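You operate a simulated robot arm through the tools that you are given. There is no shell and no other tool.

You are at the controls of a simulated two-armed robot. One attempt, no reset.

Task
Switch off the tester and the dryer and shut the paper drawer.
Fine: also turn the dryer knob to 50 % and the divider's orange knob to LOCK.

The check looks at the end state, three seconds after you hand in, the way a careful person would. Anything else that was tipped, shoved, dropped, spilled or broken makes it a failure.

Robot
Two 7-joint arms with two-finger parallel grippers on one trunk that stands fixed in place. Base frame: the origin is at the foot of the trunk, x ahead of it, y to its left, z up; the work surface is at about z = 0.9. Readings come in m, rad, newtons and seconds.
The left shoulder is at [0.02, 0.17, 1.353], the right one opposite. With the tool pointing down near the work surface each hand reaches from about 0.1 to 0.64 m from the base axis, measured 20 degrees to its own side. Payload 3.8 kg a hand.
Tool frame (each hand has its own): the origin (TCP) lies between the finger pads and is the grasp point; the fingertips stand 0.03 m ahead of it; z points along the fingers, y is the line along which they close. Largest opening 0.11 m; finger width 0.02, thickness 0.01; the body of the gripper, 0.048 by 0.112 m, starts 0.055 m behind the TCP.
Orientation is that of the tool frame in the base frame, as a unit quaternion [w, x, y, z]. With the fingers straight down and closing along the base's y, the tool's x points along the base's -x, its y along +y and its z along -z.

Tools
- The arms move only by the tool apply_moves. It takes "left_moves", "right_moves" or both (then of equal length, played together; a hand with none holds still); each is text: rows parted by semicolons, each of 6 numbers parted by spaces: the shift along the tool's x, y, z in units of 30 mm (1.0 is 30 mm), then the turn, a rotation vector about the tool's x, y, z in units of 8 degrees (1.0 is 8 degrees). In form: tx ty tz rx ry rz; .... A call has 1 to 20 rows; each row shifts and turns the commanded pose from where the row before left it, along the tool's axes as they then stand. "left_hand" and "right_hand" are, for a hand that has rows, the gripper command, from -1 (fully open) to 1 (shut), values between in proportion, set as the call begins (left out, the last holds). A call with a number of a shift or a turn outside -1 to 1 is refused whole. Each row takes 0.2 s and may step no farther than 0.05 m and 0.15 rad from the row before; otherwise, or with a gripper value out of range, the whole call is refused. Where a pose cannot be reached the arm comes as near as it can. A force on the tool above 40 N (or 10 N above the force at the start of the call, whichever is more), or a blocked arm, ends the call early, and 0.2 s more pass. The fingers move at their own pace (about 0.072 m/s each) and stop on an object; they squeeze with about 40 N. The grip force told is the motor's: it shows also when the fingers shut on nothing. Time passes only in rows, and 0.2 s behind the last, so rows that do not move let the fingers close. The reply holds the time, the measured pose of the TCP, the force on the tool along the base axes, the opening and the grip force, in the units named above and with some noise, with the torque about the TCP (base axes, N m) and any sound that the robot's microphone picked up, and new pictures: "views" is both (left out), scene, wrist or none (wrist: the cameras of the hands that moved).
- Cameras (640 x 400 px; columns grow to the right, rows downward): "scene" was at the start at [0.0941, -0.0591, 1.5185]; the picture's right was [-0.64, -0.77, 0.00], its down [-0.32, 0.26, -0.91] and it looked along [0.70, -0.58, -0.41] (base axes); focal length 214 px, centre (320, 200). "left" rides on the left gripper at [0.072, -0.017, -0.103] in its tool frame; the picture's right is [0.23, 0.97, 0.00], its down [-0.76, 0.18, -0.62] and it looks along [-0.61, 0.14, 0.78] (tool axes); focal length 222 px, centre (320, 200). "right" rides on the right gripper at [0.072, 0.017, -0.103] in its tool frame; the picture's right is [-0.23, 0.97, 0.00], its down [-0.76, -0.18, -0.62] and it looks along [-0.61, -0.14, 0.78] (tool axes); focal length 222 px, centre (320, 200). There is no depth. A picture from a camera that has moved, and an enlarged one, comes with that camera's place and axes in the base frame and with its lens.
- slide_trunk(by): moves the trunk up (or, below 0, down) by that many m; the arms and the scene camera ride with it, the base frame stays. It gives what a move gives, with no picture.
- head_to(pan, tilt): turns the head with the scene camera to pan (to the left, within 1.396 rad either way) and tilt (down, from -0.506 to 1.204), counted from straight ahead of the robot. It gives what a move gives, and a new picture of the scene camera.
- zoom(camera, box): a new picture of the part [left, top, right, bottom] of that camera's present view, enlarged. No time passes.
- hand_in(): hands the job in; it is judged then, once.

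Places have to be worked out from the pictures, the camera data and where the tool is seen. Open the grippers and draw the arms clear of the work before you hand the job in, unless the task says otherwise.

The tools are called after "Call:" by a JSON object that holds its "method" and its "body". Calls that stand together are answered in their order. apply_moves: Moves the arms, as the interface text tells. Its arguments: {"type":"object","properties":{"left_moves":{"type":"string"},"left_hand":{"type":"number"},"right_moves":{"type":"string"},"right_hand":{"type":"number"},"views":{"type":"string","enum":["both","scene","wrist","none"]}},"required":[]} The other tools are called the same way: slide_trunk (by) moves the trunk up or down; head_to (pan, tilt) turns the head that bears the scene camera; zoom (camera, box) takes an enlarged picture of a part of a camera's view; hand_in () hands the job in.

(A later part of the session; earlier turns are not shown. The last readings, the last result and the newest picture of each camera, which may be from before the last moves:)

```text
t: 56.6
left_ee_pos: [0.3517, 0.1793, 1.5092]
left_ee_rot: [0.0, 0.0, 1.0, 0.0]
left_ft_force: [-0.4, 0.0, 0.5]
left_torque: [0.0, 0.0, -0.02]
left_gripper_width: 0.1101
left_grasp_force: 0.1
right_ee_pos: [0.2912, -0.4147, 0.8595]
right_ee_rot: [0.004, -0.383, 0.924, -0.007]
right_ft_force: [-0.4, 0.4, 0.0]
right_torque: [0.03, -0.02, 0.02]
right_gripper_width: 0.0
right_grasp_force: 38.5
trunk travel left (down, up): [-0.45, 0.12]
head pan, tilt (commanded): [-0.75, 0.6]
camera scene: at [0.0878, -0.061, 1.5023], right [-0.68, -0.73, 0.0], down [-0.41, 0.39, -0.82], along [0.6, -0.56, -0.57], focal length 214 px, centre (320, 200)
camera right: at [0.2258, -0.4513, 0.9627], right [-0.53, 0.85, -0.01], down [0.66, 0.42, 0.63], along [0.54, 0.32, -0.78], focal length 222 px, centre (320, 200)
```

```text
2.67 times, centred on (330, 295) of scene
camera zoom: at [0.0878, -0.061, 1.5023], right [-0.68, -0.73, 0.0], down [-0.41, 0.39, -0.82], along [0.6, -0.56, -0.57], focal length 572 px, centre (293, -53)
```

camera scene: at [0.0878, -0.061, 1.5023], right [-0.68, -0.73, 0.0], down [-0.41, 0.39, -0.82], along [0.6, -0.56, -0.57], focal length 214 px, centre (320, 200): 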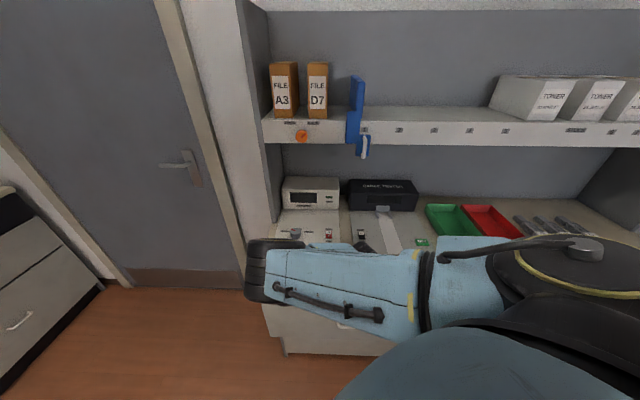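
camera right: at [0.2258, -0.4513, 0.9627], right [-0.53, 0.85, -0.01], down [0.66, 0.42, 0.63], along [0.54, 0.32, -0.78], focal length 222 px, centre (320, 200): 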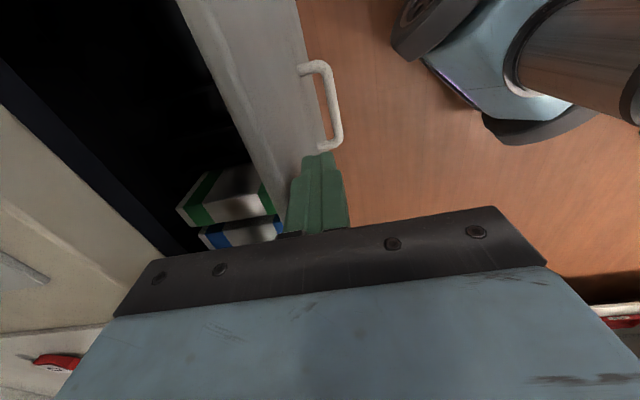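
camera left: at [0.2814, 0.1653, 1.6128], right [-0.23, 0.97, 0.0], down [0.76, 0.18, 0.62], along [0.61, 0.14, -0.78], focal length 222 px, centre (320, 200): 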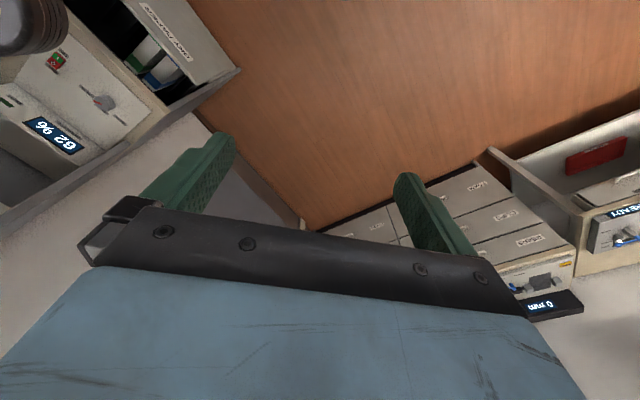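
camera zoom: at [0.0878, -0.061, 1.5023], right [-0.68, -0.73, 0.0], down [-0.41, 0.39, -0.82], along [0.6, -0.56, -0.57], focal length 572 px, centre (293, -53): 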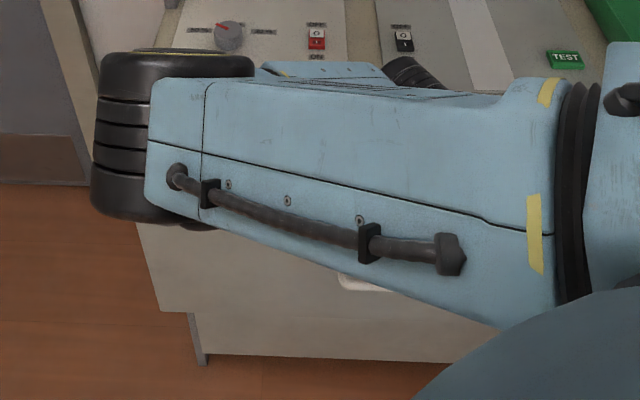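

The drawer's inner top edge has moved from d≈0.491 to ≈0.527, so the drawer follows freely. I'll keep pushing, vertical still, to d≈0.55.

Call:
{"method": "apply_moves", "body": {"right_moves": "0 -0.3 0 0 0 0; 0 -0.3 0 0 0 0; 0 -0.3 0 0 0 0; 0 -0.3 0 0 0 0; 0 -0.25 0 0 0 0; 0 -0.25 0 0 0 0", "views": "both"}}

Call:
{"method": "zoom", "body": {"camera": "right", "box": [160, 40, 380, 240]}}

```text
t: 58.0
left_ee_pos: [0.3516, 0.1788, 1.5101]
left_ee_rot: [0.0, 0.0, 1.0, 0.001]
left_ft_force: [-0.2, -0.2, -0.5]
left_torque: [-0.03, -0.02, -0.03]
left_gripper_width: 0.1101
left_grasp_force: 0.0
right_ee_pos: [0.3257, -0.4503, 0.8614]
right_ee_rot: [0.004, -0.383, 0.924, -0.006]
right_ft_force: [-1.0, 0.2, -0.2]
right_torque: [0.01, -0.02, -0.01]
right_gripper_width: 0.0001
right_grasp_force: 38.1
trunk travel left (down, up): [-0.45, 0.12]
head pan, tilt (commanded): [-0.75, 0.6]
camera scene: at [0.0877, -0.0609, 1.5023], right [-0.68, -0.73, 0.0], down [-0.41, 0.39, -0.82], along [0.6, -0.56, -0.57], focal length 214 px, centre (320, 200)
camera right: at [0.2606, -0.4874, 0.964], right [-0.53, 0.85, -0.01], down [0.66, 0.42, 0.63], along [0.54, 0.32, -0.78], focal length 222 px, centre (320, 200)
```

scene: 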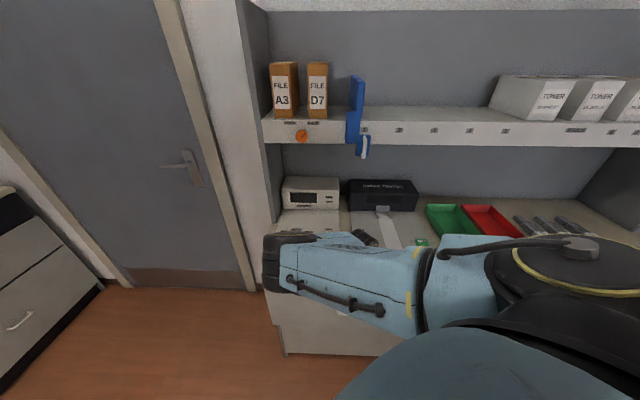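
right: 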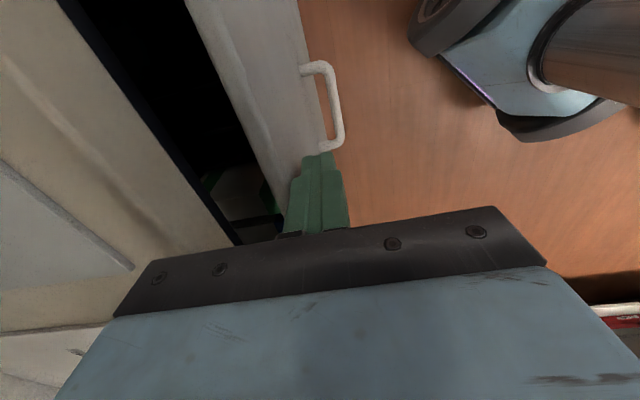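

```text
2.00 times, centred on (270, 140) of right
camera zoom: at [0.2606, -0.4874, 0.964], right [-0.53, 0.85, -0.01], down [0.66, 0.42, 0.63], along [0.54, 0.32, -0.78], focal length 444 px, centre (420, 320)
```

zoom: 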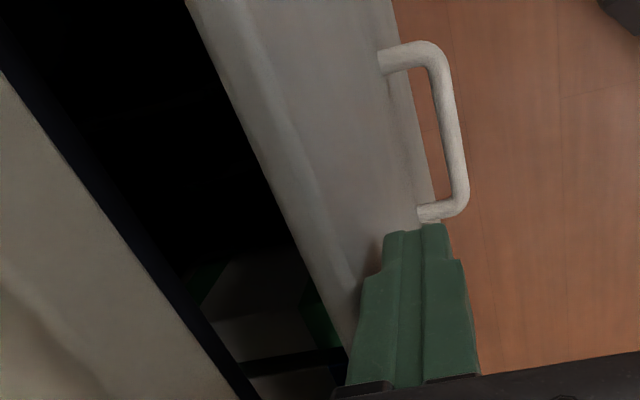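

The drawer keeps following, with about 3 cm left to go. I'll now tilt the tool 24° so the fingertips lead below the bench edge, which also pushes a bit further.

Call:
{"method": "apply_moves", "body": {"right_moves": "0 0 0 0.75 0 0; 0 0 0 0.75 0 0; 0 0 0 0.75 0 0; 0 0 0 0.75 0 0", "views": "wrist"}}

```text
t: 59.0
left_ee_pos: [0.3524, 0.1797, 1.5105]
left_ee_rot: [0.0, 0.0, 1.0, 0.0]
left_ft_force: [0.4, -0.3, 0.2]
left_torque: [0.03, -0.02, -0.04]
left_gripper_width: 0.1101
left_grasp_force: 0.0
right_ee_pos: [0.3251, -0.4485, 0.8601]
right_ee_rot: [0.082, -0.374, 0.902, -0.199]
right_ft_force: [-0.6, 0.7, 0.6]
right_torque: [0.0, -0.03, 0.01]
right_gripper_width: 0.0002
right_grasp_force: 37.5
trunk travel left (down, up): [-0.45, 0.12]
head pan, tilt (commanded): [-0.75, 0.6]
camera right: at [0.2323, -0.4585, 0.9472], right [-0.46, 0.79, -0.41], down [0.47, 0.61, 0.64], along [0.75, 0.11, -0.65], focal length 222 px, centre (320, 200)
```

right: 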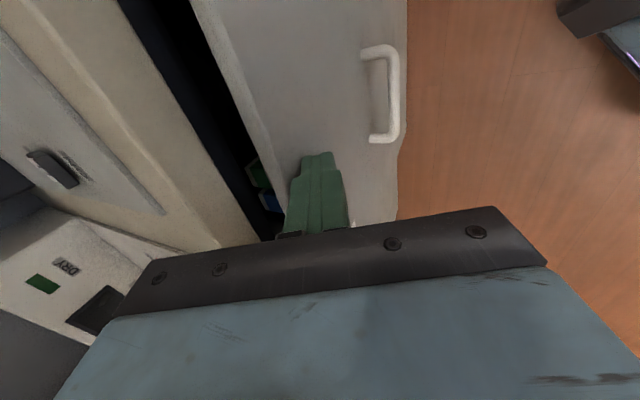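

The tilt was reached and the drawer front is now close to the bench edge. I'll push on in 5 mm steps, watching force and sound for the closed stop.

Call:
{"method": "apply_moves", "body": {"right_moves": "0 -0.152 0.068 0 0 0; 0 -0.152 0.068 0 0 0; 0 -0.152 0.068 0 0 0; 0 -0.152 0.068 0 0 0; 0 -0.152 0.068 0 0 0", "views": "wrist"}}

```text
t: 60.2
left_ee_pos: [0.3522, 0.1802, 1.5092]
left_ee_rot: [-0.001, 0.0, 1.0, 0.0]
left_ft_force: [0.2, -0.1, 0.2]
left_torque: [0.01, -0.04, -0.01]
left_gripper_width: 0.1101
left_grasp_force: 0.1
right_ee_pos: [0.3413, -0.4695, 0.8613]
right_ee_rot: [0.083, -0.374, 0.902, -0.199]
right_ft_force: [0.1, 0.4, 0.0]
right_torque: [0.0, -0.03, -0.02]
right_gripper_width: 0.0003
right_grasp_force: 38.3
trunk travel left (down, up): [-0.45, 0.12]
head pan, tilt (commanded): [-0.75, 0.6]
camera right: at [0.2496, -0.4774, 0.948], right [-0.46, 0.79, -0.41], down [0.47, 0.61, 0.64], along [0.75, 0.11, -0.65], focal length 222 px, centre (320, 200)
```

right: 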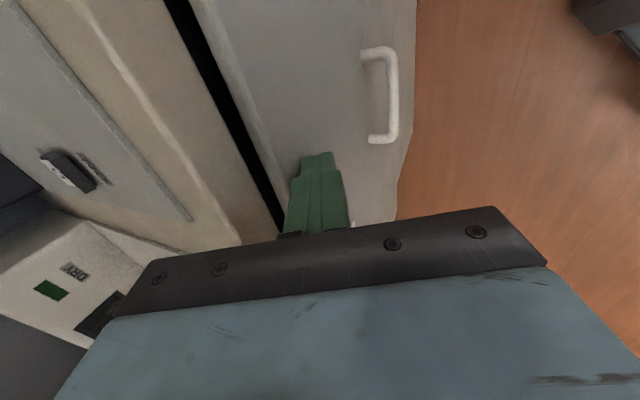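

A narrow dark gap is left and there is still no resistance. I'll continue pushing.

Call:
{"method": "apply_moves", "body": {"right_moves": "0 -0.12 0.053 0 0 0; 0 -0.12 0.053 0 0 0; 0 -0.12 0.053 0 0 0; 0 -0.12 0.053 0 0 0; 0 -0.12 0.053 0 0 0", "views": "both"}}

```text
t: 61.4
left_ee_pos: [0.3497, 0.1803, 1.5111]
left_ee_rot: [0.0, 0.0, 1.0, -0.001]
left_ft_force: [0.2, -0.8, 1.2]
left_torque: [0.01, -0.02, 0.03]
left_gripper_width: 0.1103
left_grasp_force: 0.0
right_ee_pos: [0.3538, -0.4788, 0.8601]
right_ee_rot: [0.082, -0.374, 0.903, -0.197]
right_ft_force: [-13.5, 13.5, 6.8]
right_torque: [0.19, 0.22, -0.03]
right_gripper_width: 0.0001
right_grasp_force: 37.5
trunk travel left (down, up): [-0.45, 0.12]
head pan, tilt (commanded): [-0.75, 0.6]
camera scene: at [0.0854, -0.0586, 1.5026], right [-0.68, -0.73, 0.0], down [-0.41, 0.38, -0.83], along [0.6, -0.56, -0.56], focal length 214 px, centre (320, 200)
camera right: at [0.2616, -0.4882, 0.9474], right [-0.47, 0.79, -0.4], down [0.47, 0.61, 0.64], along [0.75, 0.11, -0.65], focal length 222 px, centre (320, 200)
```

scene: 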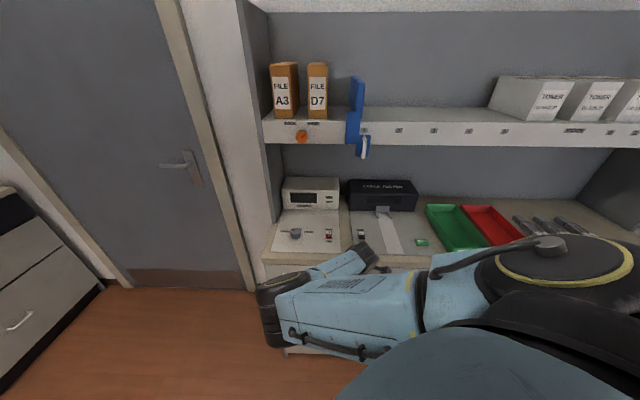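
right: 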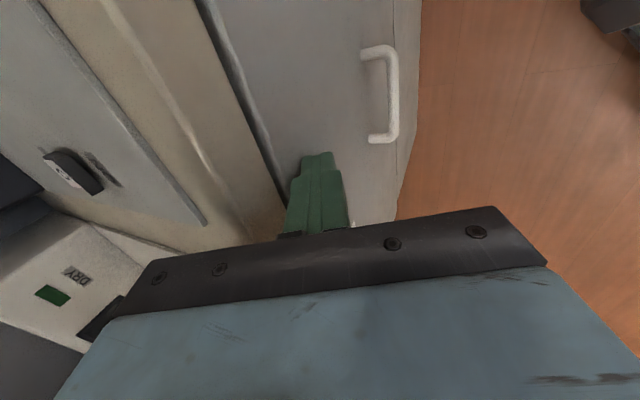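

There is now about 19 N of resistance and the gap has closed at TCP d≈0.589. I'll zoom in to confirm it is shut.

Call:
{"method": "zoom", "body": {"camera": "right", "box": [140, 0, 440, 240]}}

Call:
{"method": "zoom", "body": {"camera": "scene", "box": [240, 220, 440, 370]}}

```text
1.67 times, centred on (290, 120) of right
camera zoom: at [0.2616, -0.4882, 0.9474], right [-0.47, 0.79, -0.4], down [0.47, 0.61, 0.64], along [0.75, 0.11, -0.65], focal length 370 px, centre (370, 333)
```

zoom: 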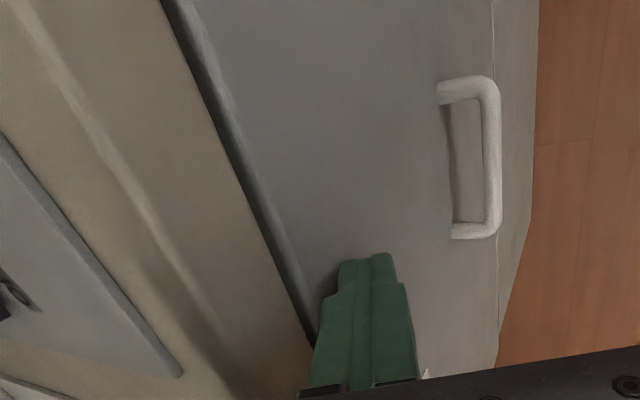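

```text
2.67 times, centred on (340, 295) of scene
camera zoom: at [0.0854, -0.0586, 1.5026], right [-0.68, -0.73, 0.0], down [-0.41, 0.38, -0.83], along [0.6, -0.56, -0.56], focal length 572 px, centre (267, -53)
```

zoom: 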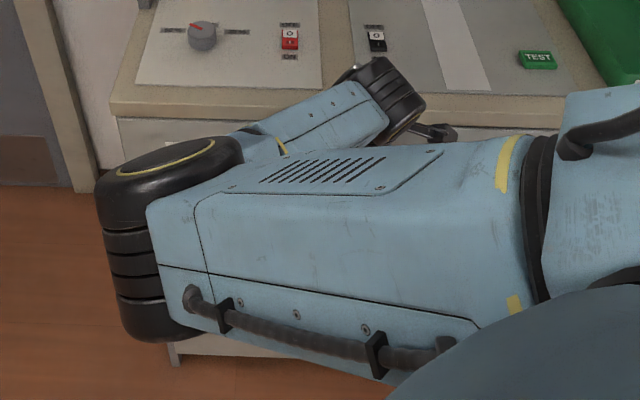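

It looks shut, with only the seam left. I'll give one more 3 mm nudge to make sure, then back the fingers off the drawer.

Call:
{"method": "apply_moves", "body": {"right_moves": "0 -0.1 0.045 0 0 0; 0 0 0 0 0 0", "views": "none"}}

Call:
{"method": "apply_moves", "body": {"right_moves": "0 0.3 -0.133 0 0 0; 0 0.4 -0.177 0 0 0; 0 0.5 -0.22 0 0 0", "views": "both"}}

```text
t: 62.0
left_ee_pos: [0.3495, 0.184, 1.5103]
left_ee_rot: [0.002, 0.0, 1.0, -0.002]
left_ft_force: [0.9, -0.3, 0.8]
left_torque: [0.02, -0.01, 0.0]
left_gripper_width: 0.1097
left_grasp_force: 0.0
right_ee_pos: [0.3547, -0.4793, 0.8602]
right_ee_rot: [0.082, -0.374, 0.903, -0.195]
right_ft_force: [-28.8, 26.2, 7.0]
right_torque: [0.55, 0.54, -0.01]
right_gripper_width: 0.0001
right_grasp_force: 38.0
trunk travel left (down, up): [-0.45, 0.12]
head pan, tilt (commanded): [-0.75, 0.6]
```

```text
t: 62.8
left_ee_pos: [0.3535, 0.1795, 1.5098]
left_ee_rot: [0.0, 0.0, 1.0, 0.0]
left_ft_force: [0.3, 0.0, -0.2]
left_torque: [0.04, 0.03, -0.01]
left_gripper_width: 0.1098
left_grasp_force: 0.0
right_ee_pos: [0.3322, -0.457, 0.8602]
right_ee_rot: [0.084, -0.375, 0.902, -0.199]
right_ft_force: [-0.6, -0.1, -0.3]
right_torque: [0.01, -0.05, -0.01]
right_gripper_width: 0.0
right_grasp_force: 37.4
trunk travel left (down, up): [-0.45, 0.12]
head pan, tilt (commanded): [-0.75, 0.6]
camera scene: at [0.0885, -0.0612, 1.5022], right [-0.68, -0.73, 0.0], down [-0.41, 0.39, -0.82], along [0.6, -0.56, -0.57], focal length 214 px, centre (320, 200)
camera right: at [0.2388, -0.4651, 0.9476], right [-0.46, 0.79, -0.41], down [0.47, 0.61, 0.64], along [0.75, 0.11, -0.65], focal length 222 px, centre (320, 200)
```

scene: 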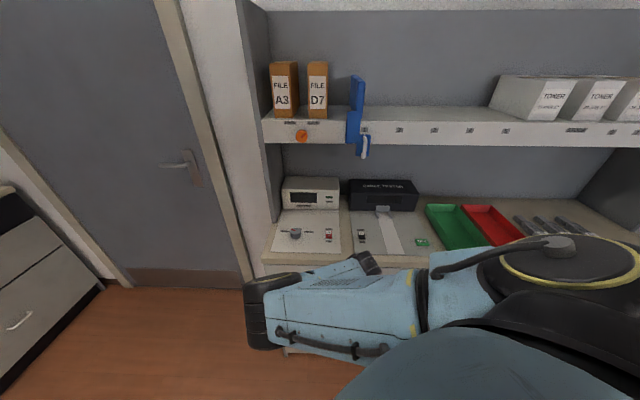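
right: 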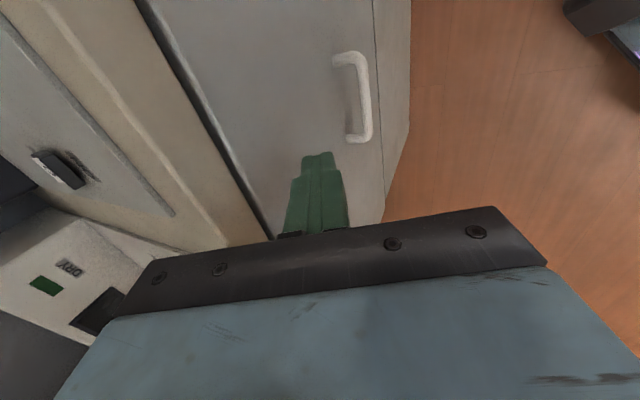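

The drawer stays shut against a firm stop at 39 N. The last job is the orange knob, which the scene camera now sees unobstructed, so I'll zoom in on it.

Call:
{"method": "zoom", "body": {"camera": "scene", "box": [262, 105, 342, 155]}}

Call:
{"method": "zoom", "body": {"camera": "scene", "box": [250, 50, 410, 170]}}

```text
8.00 times, centred on (302, 130) of scene
camera zoom: at [0.0885, -0.0612, 1.5022], right [-0.68, -0.73, 0.0], down [-0.41, 0.39, -0.82], along [0.6, -0.56, -0.57], focal length 1716 px, centre (464, 760)
```

zoom: 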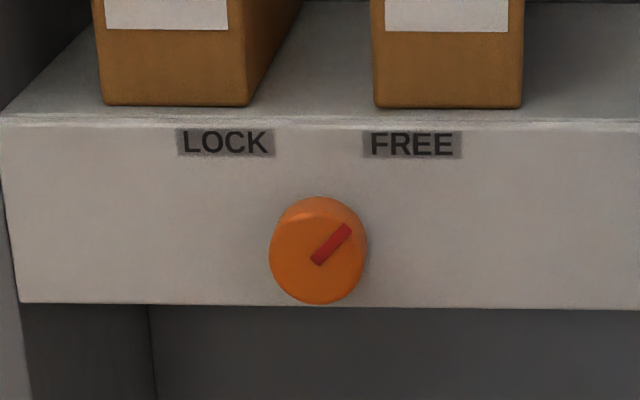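

```text
3.33 times, centred on (330, 110) of scene
camera zoom: at [0.0885, -0.0612, 1.5022], right [-0.68, -0.73, 0.0], down [-0.41, 0.39, -0.82], along [0.6, -0.56, -0.57], focal length 715 px, centre (287, 500)
```

zoom: 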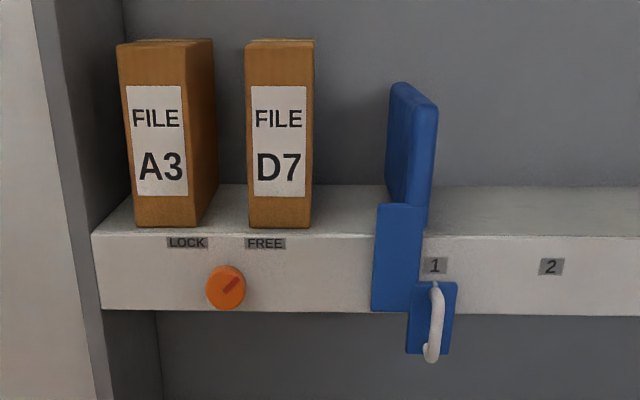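

The orange knob is centred near u≈-0.103, z≈1.277, 40 mm across. Its pointer is at +44° (FREE) with LOCK at -45°, so it needs 90° counter-clockwise. I'll first raise the hand away from the drawer.

Call:
{"method": "apply_moves", "body": {"right_moves": "0 -0.407 -0.914 0 0 0; 0 -0.407 -0.914 0 0 0; 0 -0.407 -0.914 0 0 0; 0 -0.407 -0.914 0 0 0; 0 -0.407 -0.914 0 0 0; 0 -0.407 -0.914 0 0 0; 0 -0.407 -0.914 0 0 0; 0 -0.407 -0.914 0 0 0; 0 -0.407 -0.914 0 0 0; 0 -0.407 -0.914 0 0 0", "views": "both"}}

```text
t: 65.0
left_ee_pos: [0.3511, 0.1789, 1.51]
left_ee_rot: [0.0, 0.0, 1.0, 0.0]
left_ft_force: [-0.5, -0.2, -0.1]
left_torque: [0.0, 0.01, 0.02]
left_gripper_width: 0.1101
left_grasp_force: 0.1
right_ee_pos: [0.3259, -0.4542, 1.1619]
right_ee_rot: [0.083, -0.374, 0.903, -0.198]
right_ft_force: [0.1, 0.6, -0.3]
right_torque: [0.01, -0.02, -0.02]
right_gripper_width: 0.0001
right_grasp_force: 37.2
trunk travel left (down, up): [-0.45, 0.12]
head pan, tilt (commanded): [-0.75, 0.6]
camera scene: at [0.0868, -0.0604, 1.5024], right [-0.68, -0.73, 0.0], down [-0.41, 0.39, -0.83], along [0.6, -0.56, -0.56], focal length 214 px, centre (320, 200)
camera right: at [0.2329, -0.4627, 1.2485], right [-0.46, 0.79, -0.41], down [0.47, 0.61, 0.64], along [0.75, 0.11, -0.65], focal length 222 px, centre (320, 200)
```

scene: 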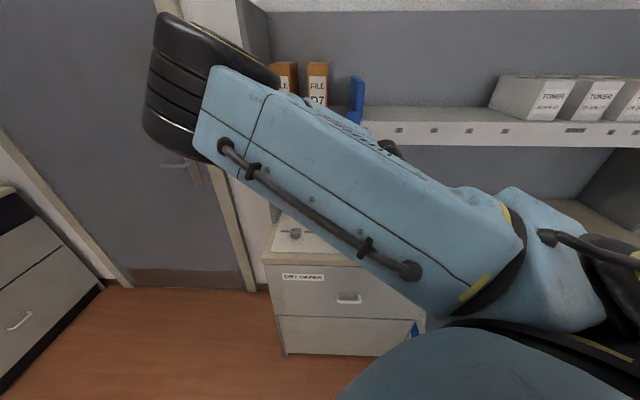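
right: 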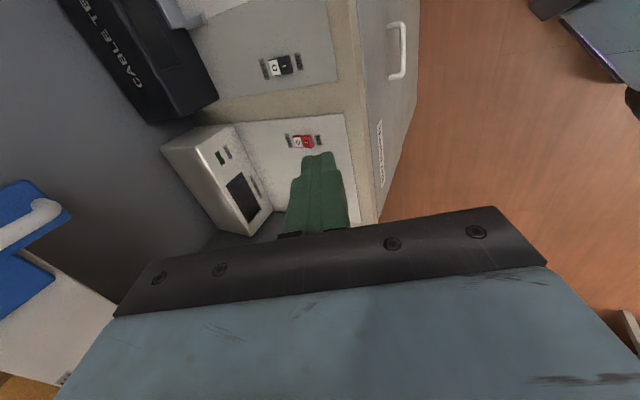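

The drawer is fully shut and flush. I'll move the right hand left and outward toward the knob, and shift the left hand 0.15 m further left to leave room for the right elbow.

Call:
{"method": "apply_moves", "body": {"right_moves": "-1 -0.43 0.19 0 0 0; -1 -0.43 0.19 0 0 0; -1 -0.43 0.19 0 0 0; -1 -0.43 0.19 0 0 0; -0.8 -0.43 0.19 0 0 0", "left_moves": "0 1 0 0 0 0; 0 1 0 0 0 0; 0 1 0 0 0 0; 0 1 0 0 0 0; 0 1 0 0 0 0", "views": "both"}}

```text
t: 66.2
left_ee_pos: [0.3524, 0.3296, 1.5084]
left_ee_rot: [0.0, -0.001, 1.0, 0.0]
left_ft_force: [-0.1, -0.3, -0.1]
left_torque: [-0.01, 0.02, -0.01]
left_gripper_width: 0.1098
left_grasp_force: 0.0
right_ee_pos: [0.4813, -0.4031, 1.159]
right_ee_rot: [0.083, -0.373, 0.903, -0.198]
right_ft_force: [1.0, 0.5, 0.0]
right_torque: [0.0, 0.05, -0.01]
right_gripper_width: 0.0
right_grasp_force: 38.0
trunk travel left (down, up): [-0.45, 0.12]
head pan, tilt (commanded): [-0.75, 0.6]
camera scene: at [0.088, -0.0601, 1.5023], right [-0.68, -0.73, 0.0], down [-0.41, 0.39, -0.83], along [0.6, -0.56, -0.56], focal length 214 px, centre (320, 200)
camera right: at [0.3871, -0.4113, 1.2454], right [-0.46, 0.79, -0.41], down [0.47, 0.61, 0.64], along [0.75, 0.11, -0.65], focal length 222 px, centre (320, 200)
camera left: at [0.2809, 0.3139, 1.6127], right [-0.23, 0.97, 0.0], down [0.76, 0.18, 0.62], along [0.61, 0.14, -0.78], focal length 222 px, centre (320, 200)
```

scene: 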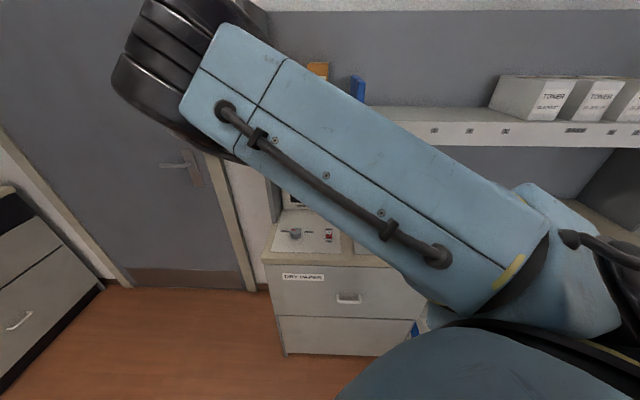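
right: 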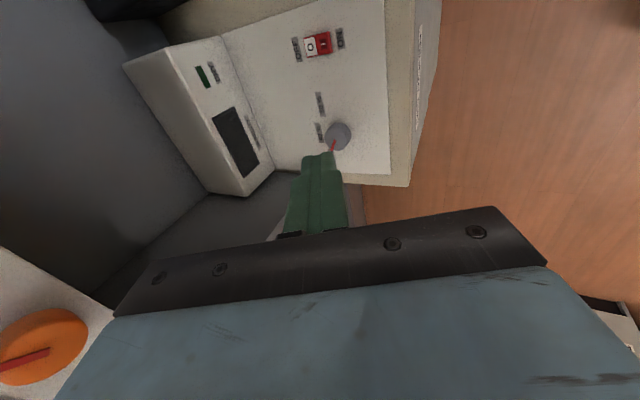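
left: 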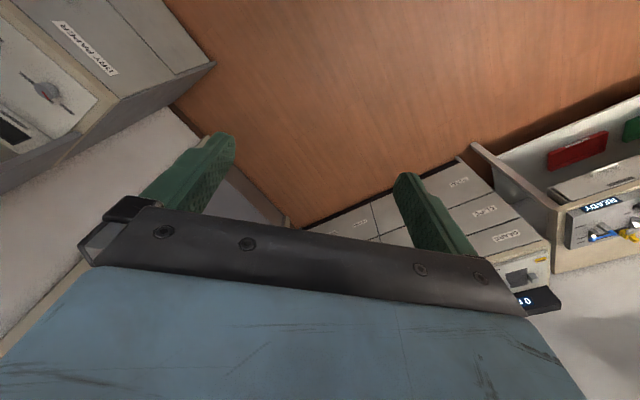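

The orange knob is now in the wrist camera's view at lower left. I'll tilt the tool up to horizontal here at d≈0.625, well clear of the shelf.

Call:
{"method": "apply_moves", "body": {"right_moves": "0 0 0 1 0 0; 0 0 0 1 0 0; 0 0 0 1 0 0; 0 0 0 1 0 0; 0 0 0 1 0 0; 0 0 0 1 0 0", "views": "both"}}

```text
t: 67.6
left_ee_pos: [0.3512, 0.328, 1.5105]
left_ee_rot: [-0.001, 0.0, 1.0, 0.001]
left_ft_force: [0.7, 0.4, 0.4]
left_torque: [0.05, -0.01, 0.04]
left_gripper_width: 0.11
left_grasp_force: 0.2
right_ee_pos: [0.53, -0.5389, 1.2205]
right_ee_rot: [0.217, -0.315, 0.764, -0.52]
right_ft_force: [-0.1, 0.8, -0.2]
right_torque: [0.01, -0.01, 0.01]
right_gripper_width: 0.0
right_grasp_force: 37.5
right hand out of reach, approached as far as the arm can: row 3, 4, 5, 6
trunk travel left (down, up): [-0.45, 0.12]
head pan, tilt (commanded): [-0.75, 0.6]
camera scene: at [0.0876, -0.0606, 1.5023], right [-0.68, -0.73, 0.0], down [-0.41, 0.39, -0.82], along [0.6, -0.56, -0.57], focal length 214 px, centre (320, 200)
camera right: at [0.4071, -0.5169, 1.2417], right [-0.09, 0.41, -0.91], down [0.17, 0.9, 0.4], along [0.98, -0.12, -0.15], focal length 222 px, centre (320, 200)
```

scene: 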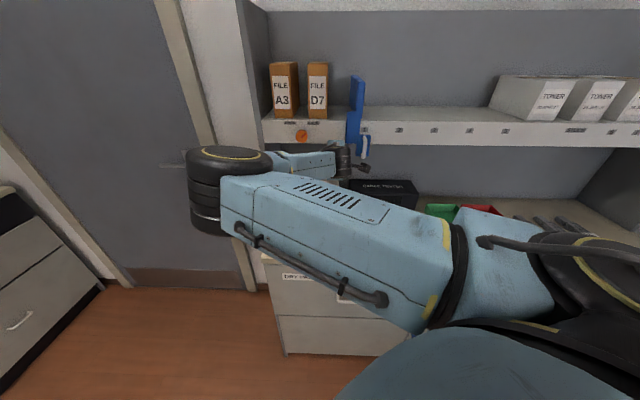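
right: 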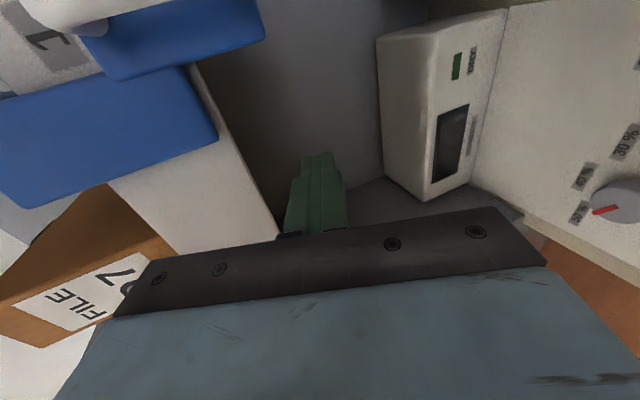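

Those rows ran out of reach and carried the hand to u≈0.006, d≈0.756, z≈1.22, just below the shelf front. Nothing was touched (force ≈0). A wrist roll joint is probably limiting, so I'll roll the tool the other way (negative) before tilting further.

Call:
{"method": "apply_moves", "body": {"right_moves": "0 0 0 0 0 -1; 0 0 0 0 0 -1; 0 0 0 0 0 -1; 0 0 0 0 0 -1", "views": "both"}}

```text
t: 68.6
left_ee_pos: [0.3529, 0.3283, 1.5099]
left_ee_rot: [0.0, 0.0, 1.0, 0.0]
left_ft_force: [0.0, -0.6, 0.0]
left_torque: [0.01, -0.02, -0.01]
left_gripper_width: 0.1101
left_grasp_force: 0.1
right_ee_pos: [0.5303, -0.5386, 1.2188]
right_ee_rot: [0.064, -0.515, 0.646, -0.559]
right_ft_force: [0.4, -0.1, 0.1]
right_torque: [-0.03, 0.01, -0.01]
right_gripper_width: 0.0001
right_grasp_force: 37.9
trunk travel left (down, up): [-0.45, 0.12]
head pan, tilt (commanded): [-0.75, 0.6]
camera scene: at [0.0874, -0.0606, 1.5023], right [-0.68, -0.73, 0.0], down [-0.41, 0.39, -0.83], along [0.6, -0.56, -0.56], focal length 214 px, centre (320, 200)
camera right: at [0.4189, -0.526, 1.2801], right [-0.47, 0.02, -0.88], down [0.05, 1.0, -0.01], along [0.88, -0.04, -0.47], focal length 222 px, centre (320, 200)
```

scene: 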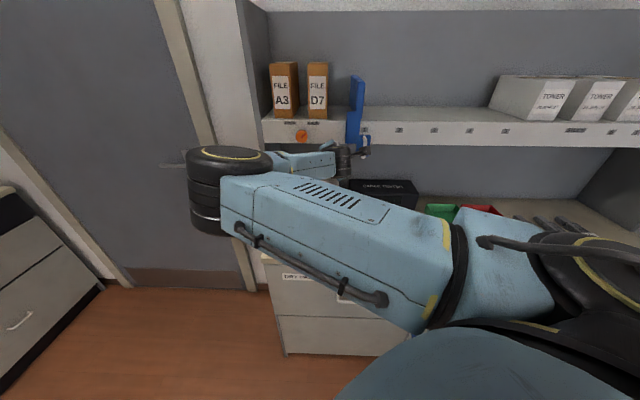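
right: 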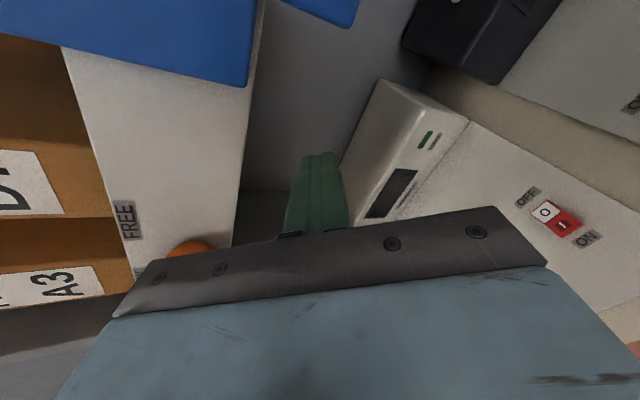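

The roll to -32° went through without moving the arm, so there is room that way. I'll back away from the shelf while moving left toward the knob's line and see whether the arm follows.

Call:
{"method": "apply_moves", "body": {"right_moves": "-0.758 -0.051 -0.934 0 0 0; -0.758 -0.051 -0.934 0 0 0", "views": "scene"}}

```text
t: 69.2
left_ee_pos: [0.3509, 0.3287, 1.5095]
left_ee_rot: [0.0, 0.0, 1.0, 0.0]
left_ft_force: [-0.3, -0.3, 0.0]
left_torque: [0.0, -0.02, 0.01]
left_gripper_width: 0.11
left_grasp_force: 0.0
right_ee_pos: [0.5381, -0.5282, 1.2324]
right_ee_rot: [0.065, -0.515, 0.648, -0.557]
right_ft_force: [0.2, -0.4, 0.4]
right_torque: [-0.02, 0.02, -0.02]
right_gripper_width: 0.0
right_grasp_force: 37.6
right hand out of reach, approached as far as the arm can: row 1, 2
trunk travel left (down, up): [-0.45, 0.12]
head pan, tilt (commanded): [-0.75, 0.6]
camera scene: at [0.0875, -0.0607, 1.5023], right [-0.68, -0.73, 0.0], down [-0.41, 0.39, -0.83], along [0.6, -0.56, -0.56], focal length 214 px, centre (320, 200)
```

scene: 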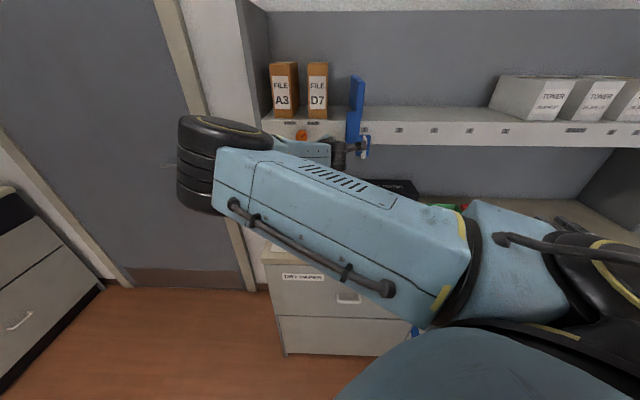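

The arm won't go left at this tilt; the elbow sits too high for a forward-pointing hand. The elbow hung low when the trunk was lower, which suits a horizontal hand better. So I'll first untilt while backing away from the shelf.

Call:
{"method": "apply_moves", "body": {"right_moves": "0 0 0 -0.848 -0.53 0; -0.085 0.137 -0.289 -0.848 -0.53 0; -0.105 0.168 -0.264 -0.848 -0.53 0; -0.124 0.198 -0.233 -0.848 -0.53 0; -0.14 0.224 -0.199 -0.848 -0.53 0; -0.153 0.245 -0.16 -0.848 -0.53 0; -0.163 0.261 -0.118 -0.848 -0.53 0; -0.17 0.273 -0.074 -0.848 -0.53 0; -0.174 0.279 -0.029 -0.53 -0.33 0; -0.35 0.56 0 0 0 0", "views": "both"}}

```text
t: 71.4
left_ee_pos: [0.352, 0.329, 1.5085]
left_ee_rot: [0.0, 0.0, 1.0, 0.0]
left_ft_force: [0.0, 0.4, 0.4]
left_torque: [-0.03, 0.0, 0.01]
left_gripper_width: 0.1101
left_grasp_force: 0.0
right_ee_pos: [0.4634, -0.4557, 1.2354]
right_ee_rot: [0.0, -0.623, 0.782, 0.004]
right_ft_force: [0.2, -0.2, -0.5]
right_torque: [-0.03, -0.02, -0.02]
right_gripper_width: 0.0001
right_grasp_force: 37.6
trunk travel left (down, up): [-0.45, 0.12]
head pan, tilt (commanded): [-0.75, 0.6]
camera scene: at [0.087, -0.0594, 1.5024], right [-0.68, -0.73, 0.0], down [-0.41, 0.38, -0.83], along [0.6, -0.56, -0.56], focal length 214 px, centre (320, 200)
camera right: at [0.4321, -0.5217, 1.3396], right [-0.9, 0.44, 0.01], down [0.35, 0.7, 0.63], along [0.27, 0.56, -0.78], focal length 222 px, centre (320, 200)
```

scene: 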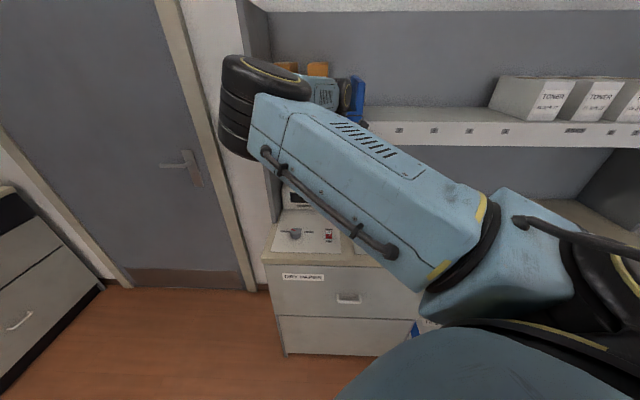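
right: 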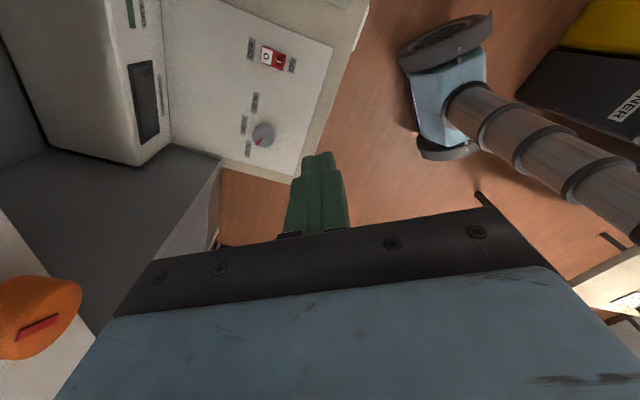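

The tool is vertical again at u≈-0.005, d≈0.65, z≈1.235. I'll lower the trunk 0.15 m, which puts the hand at z≈1.085, still above the bench, and then retry tilting forward.

Call:
{"method": "slide_trunk", "body": {"by": -0.15}}

Call:
{"method": "apply_moves", "body": {"right_moves": "0 0 0 0.848 0.53 0; 0 0 0 0.848 0.53 0; 0 0 0 0.848 0.53 0; 0 0 0 0.848 0.53 0", "views": "scene"}}

```text
t: 73.2
left_ee_pos: [0.3523, 0.3295, 1.3603]
left_ee_rot: [0.0, 0.0, 1.0, 0.0]
left_ft_force: [0.3, -0.7, -1.0]
left_torque: [0.0, 0.0, 0.01]
left_gripper_width: 0.1101
left_grasp_force: 0.1
right_ee_pos: [0.4637, -0.457, 1.0854]
right_ee_rot: [0.0, -0.623, 0.782, 0.003]
right_ft_force: [0.4, -0.7, 0.5]
right_torque: [0.02, -0.01, -0.02]
right_gripper_width: 0.0002
right_grasp_force: 37.4
trunk travel left (down, up): [-0.3, 0.27]
head pan, tilt (commanded): [-0.75, 0.6]
```

```text
t: 74.2
left_ee_pos: [0.3516, 0.3282, 1.3583]
left_ee_rot: [0.0, 0.0, 1.0, 0.001]
left_ft_force: [-0.9, -0.3, 0.0]
left_torque: [0.0, 0.0, 0.04]
left_gripper_width: 0.1099
left_grasp_force: 0.1
right_ee_pos: [0.4656, -0.4567, 1.0863]
right_ee_rot: [0.032, -0.599, 0.753, -0.27]
right_ft_force: [0.8, 0.3, -0.3]
right_torque: [-0.02, 0.0, -0.01]
right_gripper_width: 0.0
right_grasp_force: 37.8
trunk travel left (down, up): [-0.3, 0.27]
head pan, tilt (commanded): [-0.75, 0.6]
camera scene: at [0.0876, -0.0606, 1.3523], right [-0.68, -0.73, 0.0], down [-0.41, 0.39, -0.83], along [0.6, -0.56, -0.56], focal length 214 px, centre (320, 200)
```

scene: 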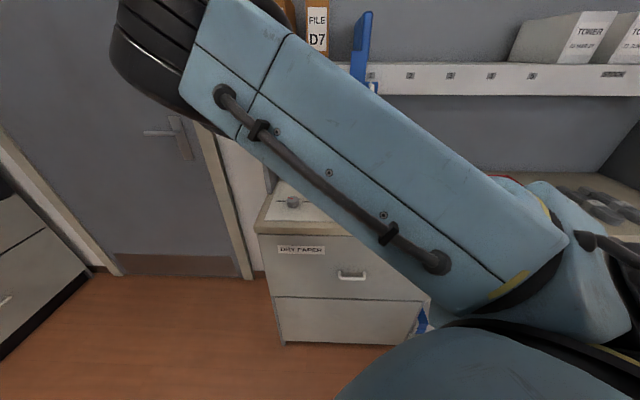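

Tilt 32° was reached. The earlier tilts swung the wrist back too close to the shoulder, so this time I'll pivot about the wrist, letting the fingertips swing forward and up while drifting left, in short checked steps.

Call:
{"method": "apply_moves", "body": {"right_moves": "0.171 -0.99 0 0.848 0.53 0; 0.171 -0.99 0 0.848 0.53 0; 0.171 -0.99 0 0.848 0.53 0", "views": "both"}}

```text
t: 75.0
left_ee_pos: [0.3515, 0.3292, 1.359]
left_ee_rot: [0.0, 0.0, 1.0, 0.0]
left_ft_force: [0.5, -0.2, -0.4]
left_torque: [-0.02, -0.01, 0.04]
left_gripper_width: 0.1099
left_grasp_force: 0.0
right_ee_pos: [0.5353, -0.4787, 1.1393]
right_ee_rot: [0.053, -0.55, 0.693, -0.463]
right_ft_force: [-0.2, -0.3, 0.3]
right_torque: [-0.02, 0.0, -0.01]
right_gripper_width: 0.0
right_grasp_force: 37.4
trunk travel left (down, up): [-0.3, 0.27]
head pan, tilt (commanded): [-0.75, 0.6]
camera scene: at [0.0877, -0.0606, 1.3523], right [-0.68, -0.73, 0.0], down [-0.41, 0.39, -0.83], along [0.6, -0.56, -0.56], focal length 214 px, centre (320, 200)
camera right: at [0.4354, -0.4767, 1.2177], right [-0.61, 0.15, -0.78], down [0.06, 0.99, 0.14], along [0.79, 0.04, -0.61], focal length 222 px, centre (320, 200)
```

scene: 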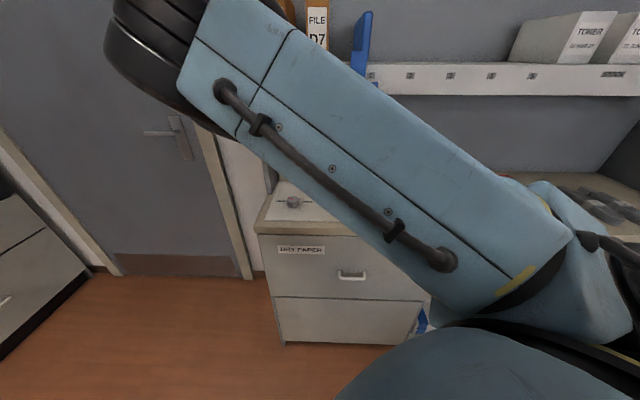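
right: 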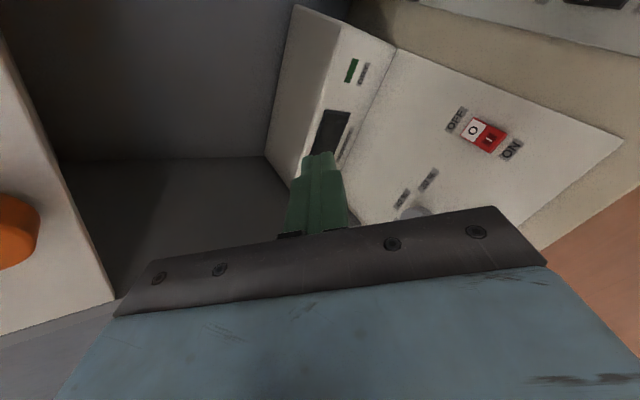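

No reach warnings now: tilt 56° at u=-0.04, d=0.717, z=1.139. I'll carry on two more steps.

Call:
{"method": "apply_moves", "body": {"right_moves": "0.171 -0.99 0 0.848 0.53 0; 0.171 -0.99 0 0.848 0.53 0", "views": "both"}}

```text
t: 75.6
left_ee_pos: [0.354, 0.3291, 1.3593]
left_ee_rot: [0.0, 0.0, 1.0, 0.001]
left_ft_force: [0.3, -0.1, 0.0]
left_torque: [0.0, 0.03, -0.04]
left_gripper_width: 0.11
left_grasp_force: 0.0
right_ee_pos: [0.5783, -0.4906, 1.1915]
right_ee_rot: [0.067, -0.506, 0.635, -0.58]
right_ft_force: [0.8, 1.1, 0.0]
right_torque: [0.03, -0.01, 0.02]
right_gripper_width: 0.0
right_grasp_force: 37.5
right hand out of reach, approached as far as the arm can: row 2
trunk travel left (down, up): [-0.3, 0.27]
head pan, tilt (commanded): [-0.75, 0.6]
camera scene: at [0.0881, -0.0611, 1.3522], right [-0.68, -0.73, 0.0], down [-0.41, 0.39, -0.82], along [0.6, -0.56, -0.57], focal length 214 px, centre (320, 200)
camera right: at [0.4636, -0.4749, 1.2465], right [-0.44, -0.01, -0.9], down [0.05, 1.0, -0.04], along [0.9, -0.06, -0.44], focal length 222 px, centre (320, 200)
```

scene: 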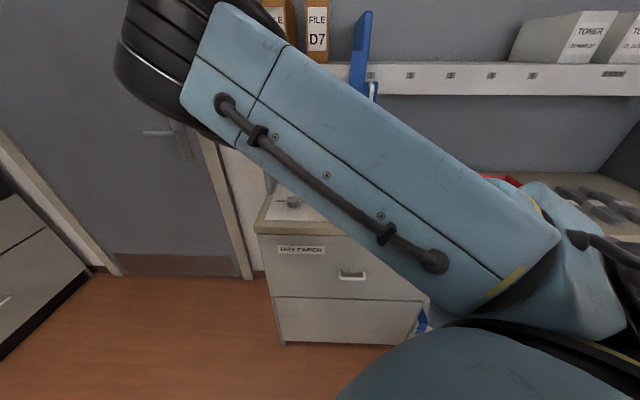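
right: 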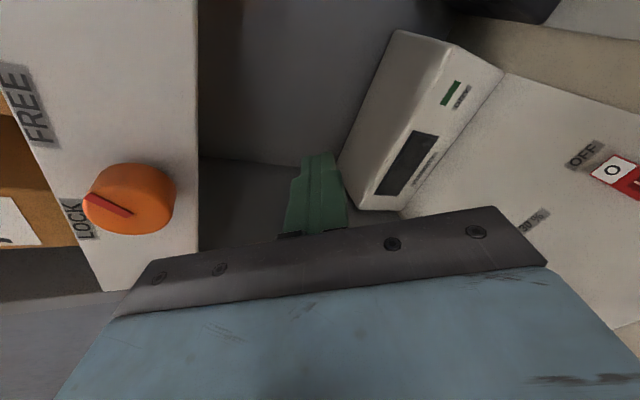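

Tilt 71.5° is reached and the wrist camera now sees the knob clearly; I triangulate its face at u≈-0.102, d≈0.79, z≈1.28. Since the trunk moves the hand vertically without changing the arm's shape, I'll first line up in u at this height, a little back from the knob.

Call:
{"method": "apply_moves", "body": {"right_moves": "-0.62 -0.264 -0.317 0 0 0; -0.62 -0.264 -0.317 0 0 0", "views": "both"}}

Call:
{"method": "zoom", "body": {"camera": "right", "box": [0, 80, 260, 320]}}

```text
t: 76.2
left_ee_pos: [0.3522, 0.3288, 1.3608]
left_ee_rot: [0.0, 0.0, 1.0, 0.0]
left_ft_force: [-0.1, 0.9, 0.1]
left_torque: [-0.01, 0.0, -0.01]
left_gripper_width: 0.1099
left_grasp_force: 0.0
right_ee_pos: [0.6023, -0.4702, 1.201]
right_ee_rot: [0.068, -0.506, 0.636, -0.579]
right_ft_force: [0.5, -0.5, 0.8]
right_torque: [-0.03, 0.01, 0.02]
right_gripper_width: 0.0002
right_grasp_force: 37.5
right hand out of reach, approached as far as the arm can: row 1, 2
trunk travel left (down, up): [-0.3, 0.27]
head pan, tilt (commanded): [-0.75, 0.6]
camera scene: at [0.0875, -0.0605, 1.3523], right [-0.68, -0.73, 0.0], down [-0.41, 0.39, -0.83], along [0.6, -0.56, -0.56], focal length 214 px, centre (320, 200)
camera right: at [0.4889, -0.4555, 1.2574], right [-0.44, -0.01, -0.9], down [0.05, 1.0, -0.04], along [0.9, -0.06, -0.44], focal length 222 px, centre (320, 200)
```

scene: 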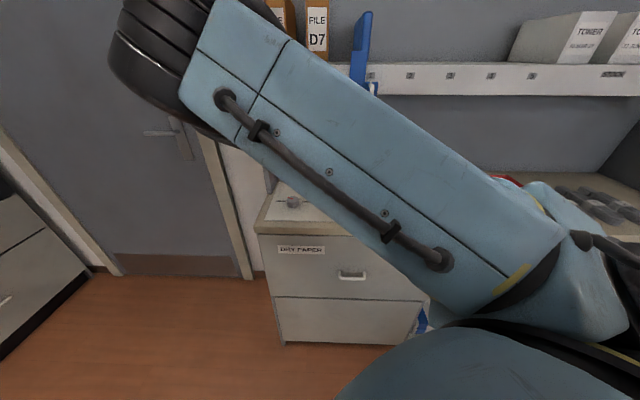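
right: 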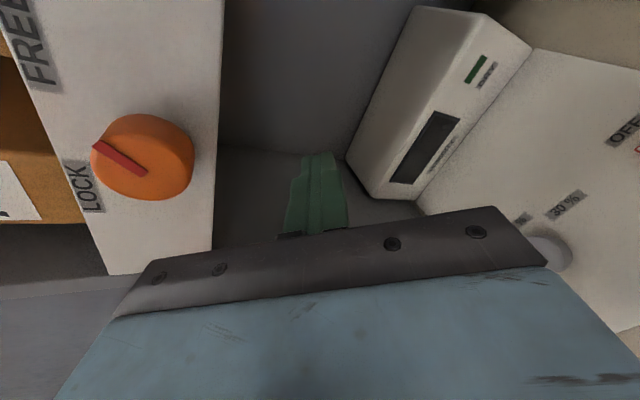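

```text
1.67 times, centred on (130, 200) of right
camera zoom: at [0.4889, -0.4555, 1.2574], right [-0.44, -0.01, -0.9], down [0.05, 1.0, -0.04], along [0.9, -0.06, -0.44], focal length 370 px, centre (637, 200)
```

zoom: 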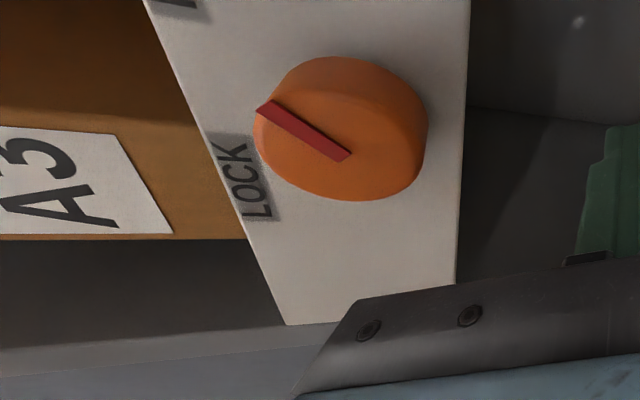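

The arm is lined up at u=-0.093, d=0.758, z=1.20, with the fingers below and in front of the knob. I can straddle the knob from below by raising the trunk, if the fingers open sideways. So I'll roll the tool -58° in place to make the closing axis horizontal.

Call:
{"method": "apply_moves", "body": {"right_moves": "0 0 0 0 0 -1; 0 0 0 0 0 -1; 0 0 0 0 0 -1; 0 0 0 0 0 -1; 0 0 0 0 0 -1; 0 0 0 0 0 -1; 0 0 0 0 0 -1; 0 0 0 0 0 -0.25", "views": "both"}}

```text
t: 78.0
left_ee_pos: [0.3521, 0.3288, 1.3596]
left_ee_rot: [-0.001, 0.001, 1.0, 0.0]
left_ft_force: [0.1, -0.3, 0.3]
left_torque: [-0.05, 0.01, -0.02]
left_gripper_width: 0.1099
left_grasp_force: 0.1
right_ee_pos: [0.6011, -0.4707, 1.2008]
right_ee_rot: [0.223, 0.751, -0.311, 0.539]
right_ft_force: [-0.3, 0.8, -0.3]
right_torque: [0.02, -0.01, -0.03]
right_gripper_width: 0.0
right_grasp_force: 37.7
trunk travel left (down, up): [-0.3, 0.27]
head pan, tilt (commanded): [-0.75, 0.6]
camera scene: at [0.0875, -0.0607, 1.3523], right [-0.68, -0.73, 0.0], down [-0.41, 0.39, -0.83], along [0.6, -0.56, -0.56], focal length 214 px, centre (320, 200)
camera right: at [0.5368, -0.4296, 1.3024], right [-0.74, -0.64, -0.22], down [-0.47, 0.72, -0.52], along [0.49, -0.28, -0.83], focal length 222 px, centre (320, 200)
```

scene: 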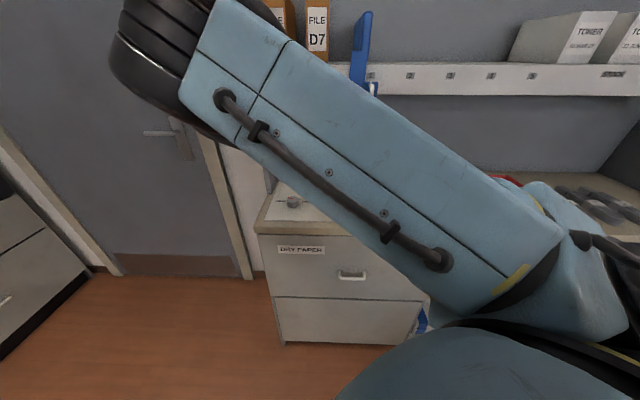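
right: 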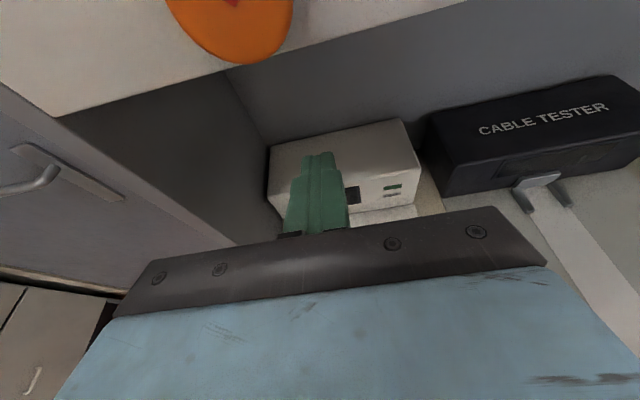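

The closing axis is now exactly horizontal, with the tool 19° below the knob axis. Before grasping, I'll drop the trunk 6 cm for clearance and test a 90° counter-clockwise swing about the knob axis.

Call:
{"method": "slide_trunk", "body": {"by": -0.06}}

Call:
{"method": "apply_moves", "body": {"right_moves": "0 0 0 -0.32 0 -0.948; 0 0 0 -0.32 0 -0.948; 0 0 0 -0.32 0 -0.948; 0 0 0 -0.32 0 -0.948; 0 0 0 -0.32 0 -0.948; 0 0 0 -0.32 0 -0.948", "views": "both"}}

```text
t: 79.0
left_ee_pos: [0.3528, 0.3297, 1.2997]
left_ee_rot: [-0.001, 0.0, 1.0, 0.0]
left_ft_force: [-0.7, -0.8, -1.1]
left_torque: [-0.02, 0.0, 0.01]
left_gripper_width: 0.1097
left_grasp_force: 0.0
right_ee_pos: [0.6022, -0.4727, 1.1402]
right_ee_rot: [0.222, 0.75, -0.311, 0.539]
right_ft_force: [0.6, -0.1, -0.1]
right_torque: [0.05, 0.02, 0.02]
right_gripper_width: 0.0
right_grasp_force: 37.6
trunk travel left (down, up): [-0.24, 0.33]
head pan, tilt (commanded): [-0.75, 0.6]
```

```text
t: 80.4
left_ee_pos: [0.3516, 0.3285, 1.2996]
left_ee_rot: [0.0, 0.0, 1.0, 0.0]
left_ft_force: [0.4, 0.7, -0.5]
left_torque: [-0.01, 0.01, -0.04]
left_gripper_width: 0.11
left_grasp_force: 0.1
right_ee_pos: [0.6069, -0.4769, 1.1437]
right_ee_rot: [0.509, 0.777, -0.064, 0.365]
right_ft_force: [0.0, 1.2, 0.2]
right_torque: [0.01, -0.05, 0.0]
right_gripper_width: 0.0
right_grasp_force: 37.4
right hand out of reach, approached as far as the arm can: row 1, 2
trunk travel left (down, up): [-0.24, 0.33]
head pan, tilt (commanded): [-0.75, 0.6]
camera scene: at [0.0877, -0.0606, 1.2923], right [-0.68, -0.73, 0.0], down [-0.41, 0.39, -0.83], along [0.6, -0.56, -0.56], focal length 214 px, centre (320, 200)
camera right: at [0.6, -0.3793, 1.2246], right [-0.62, -0.52, 0.58], down [-0.78, 0.4, -0.48], along [0.02, -0.75, -0.66], focal length 222 px, centre (320, 200)
```

scene: 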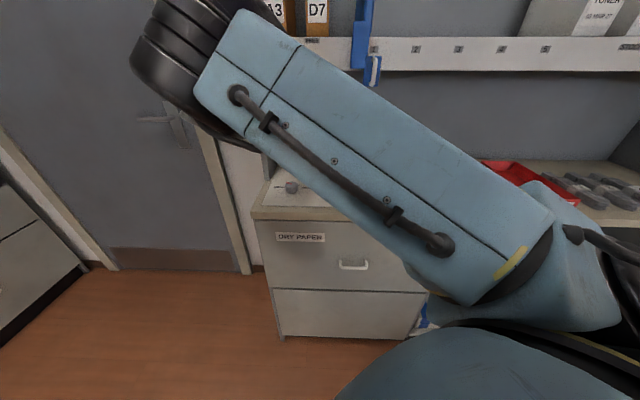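
right: 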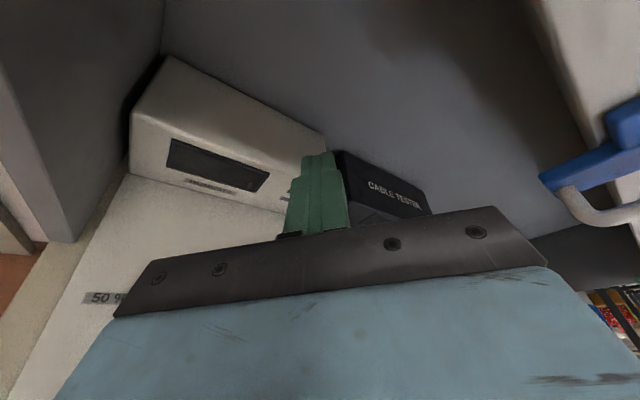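

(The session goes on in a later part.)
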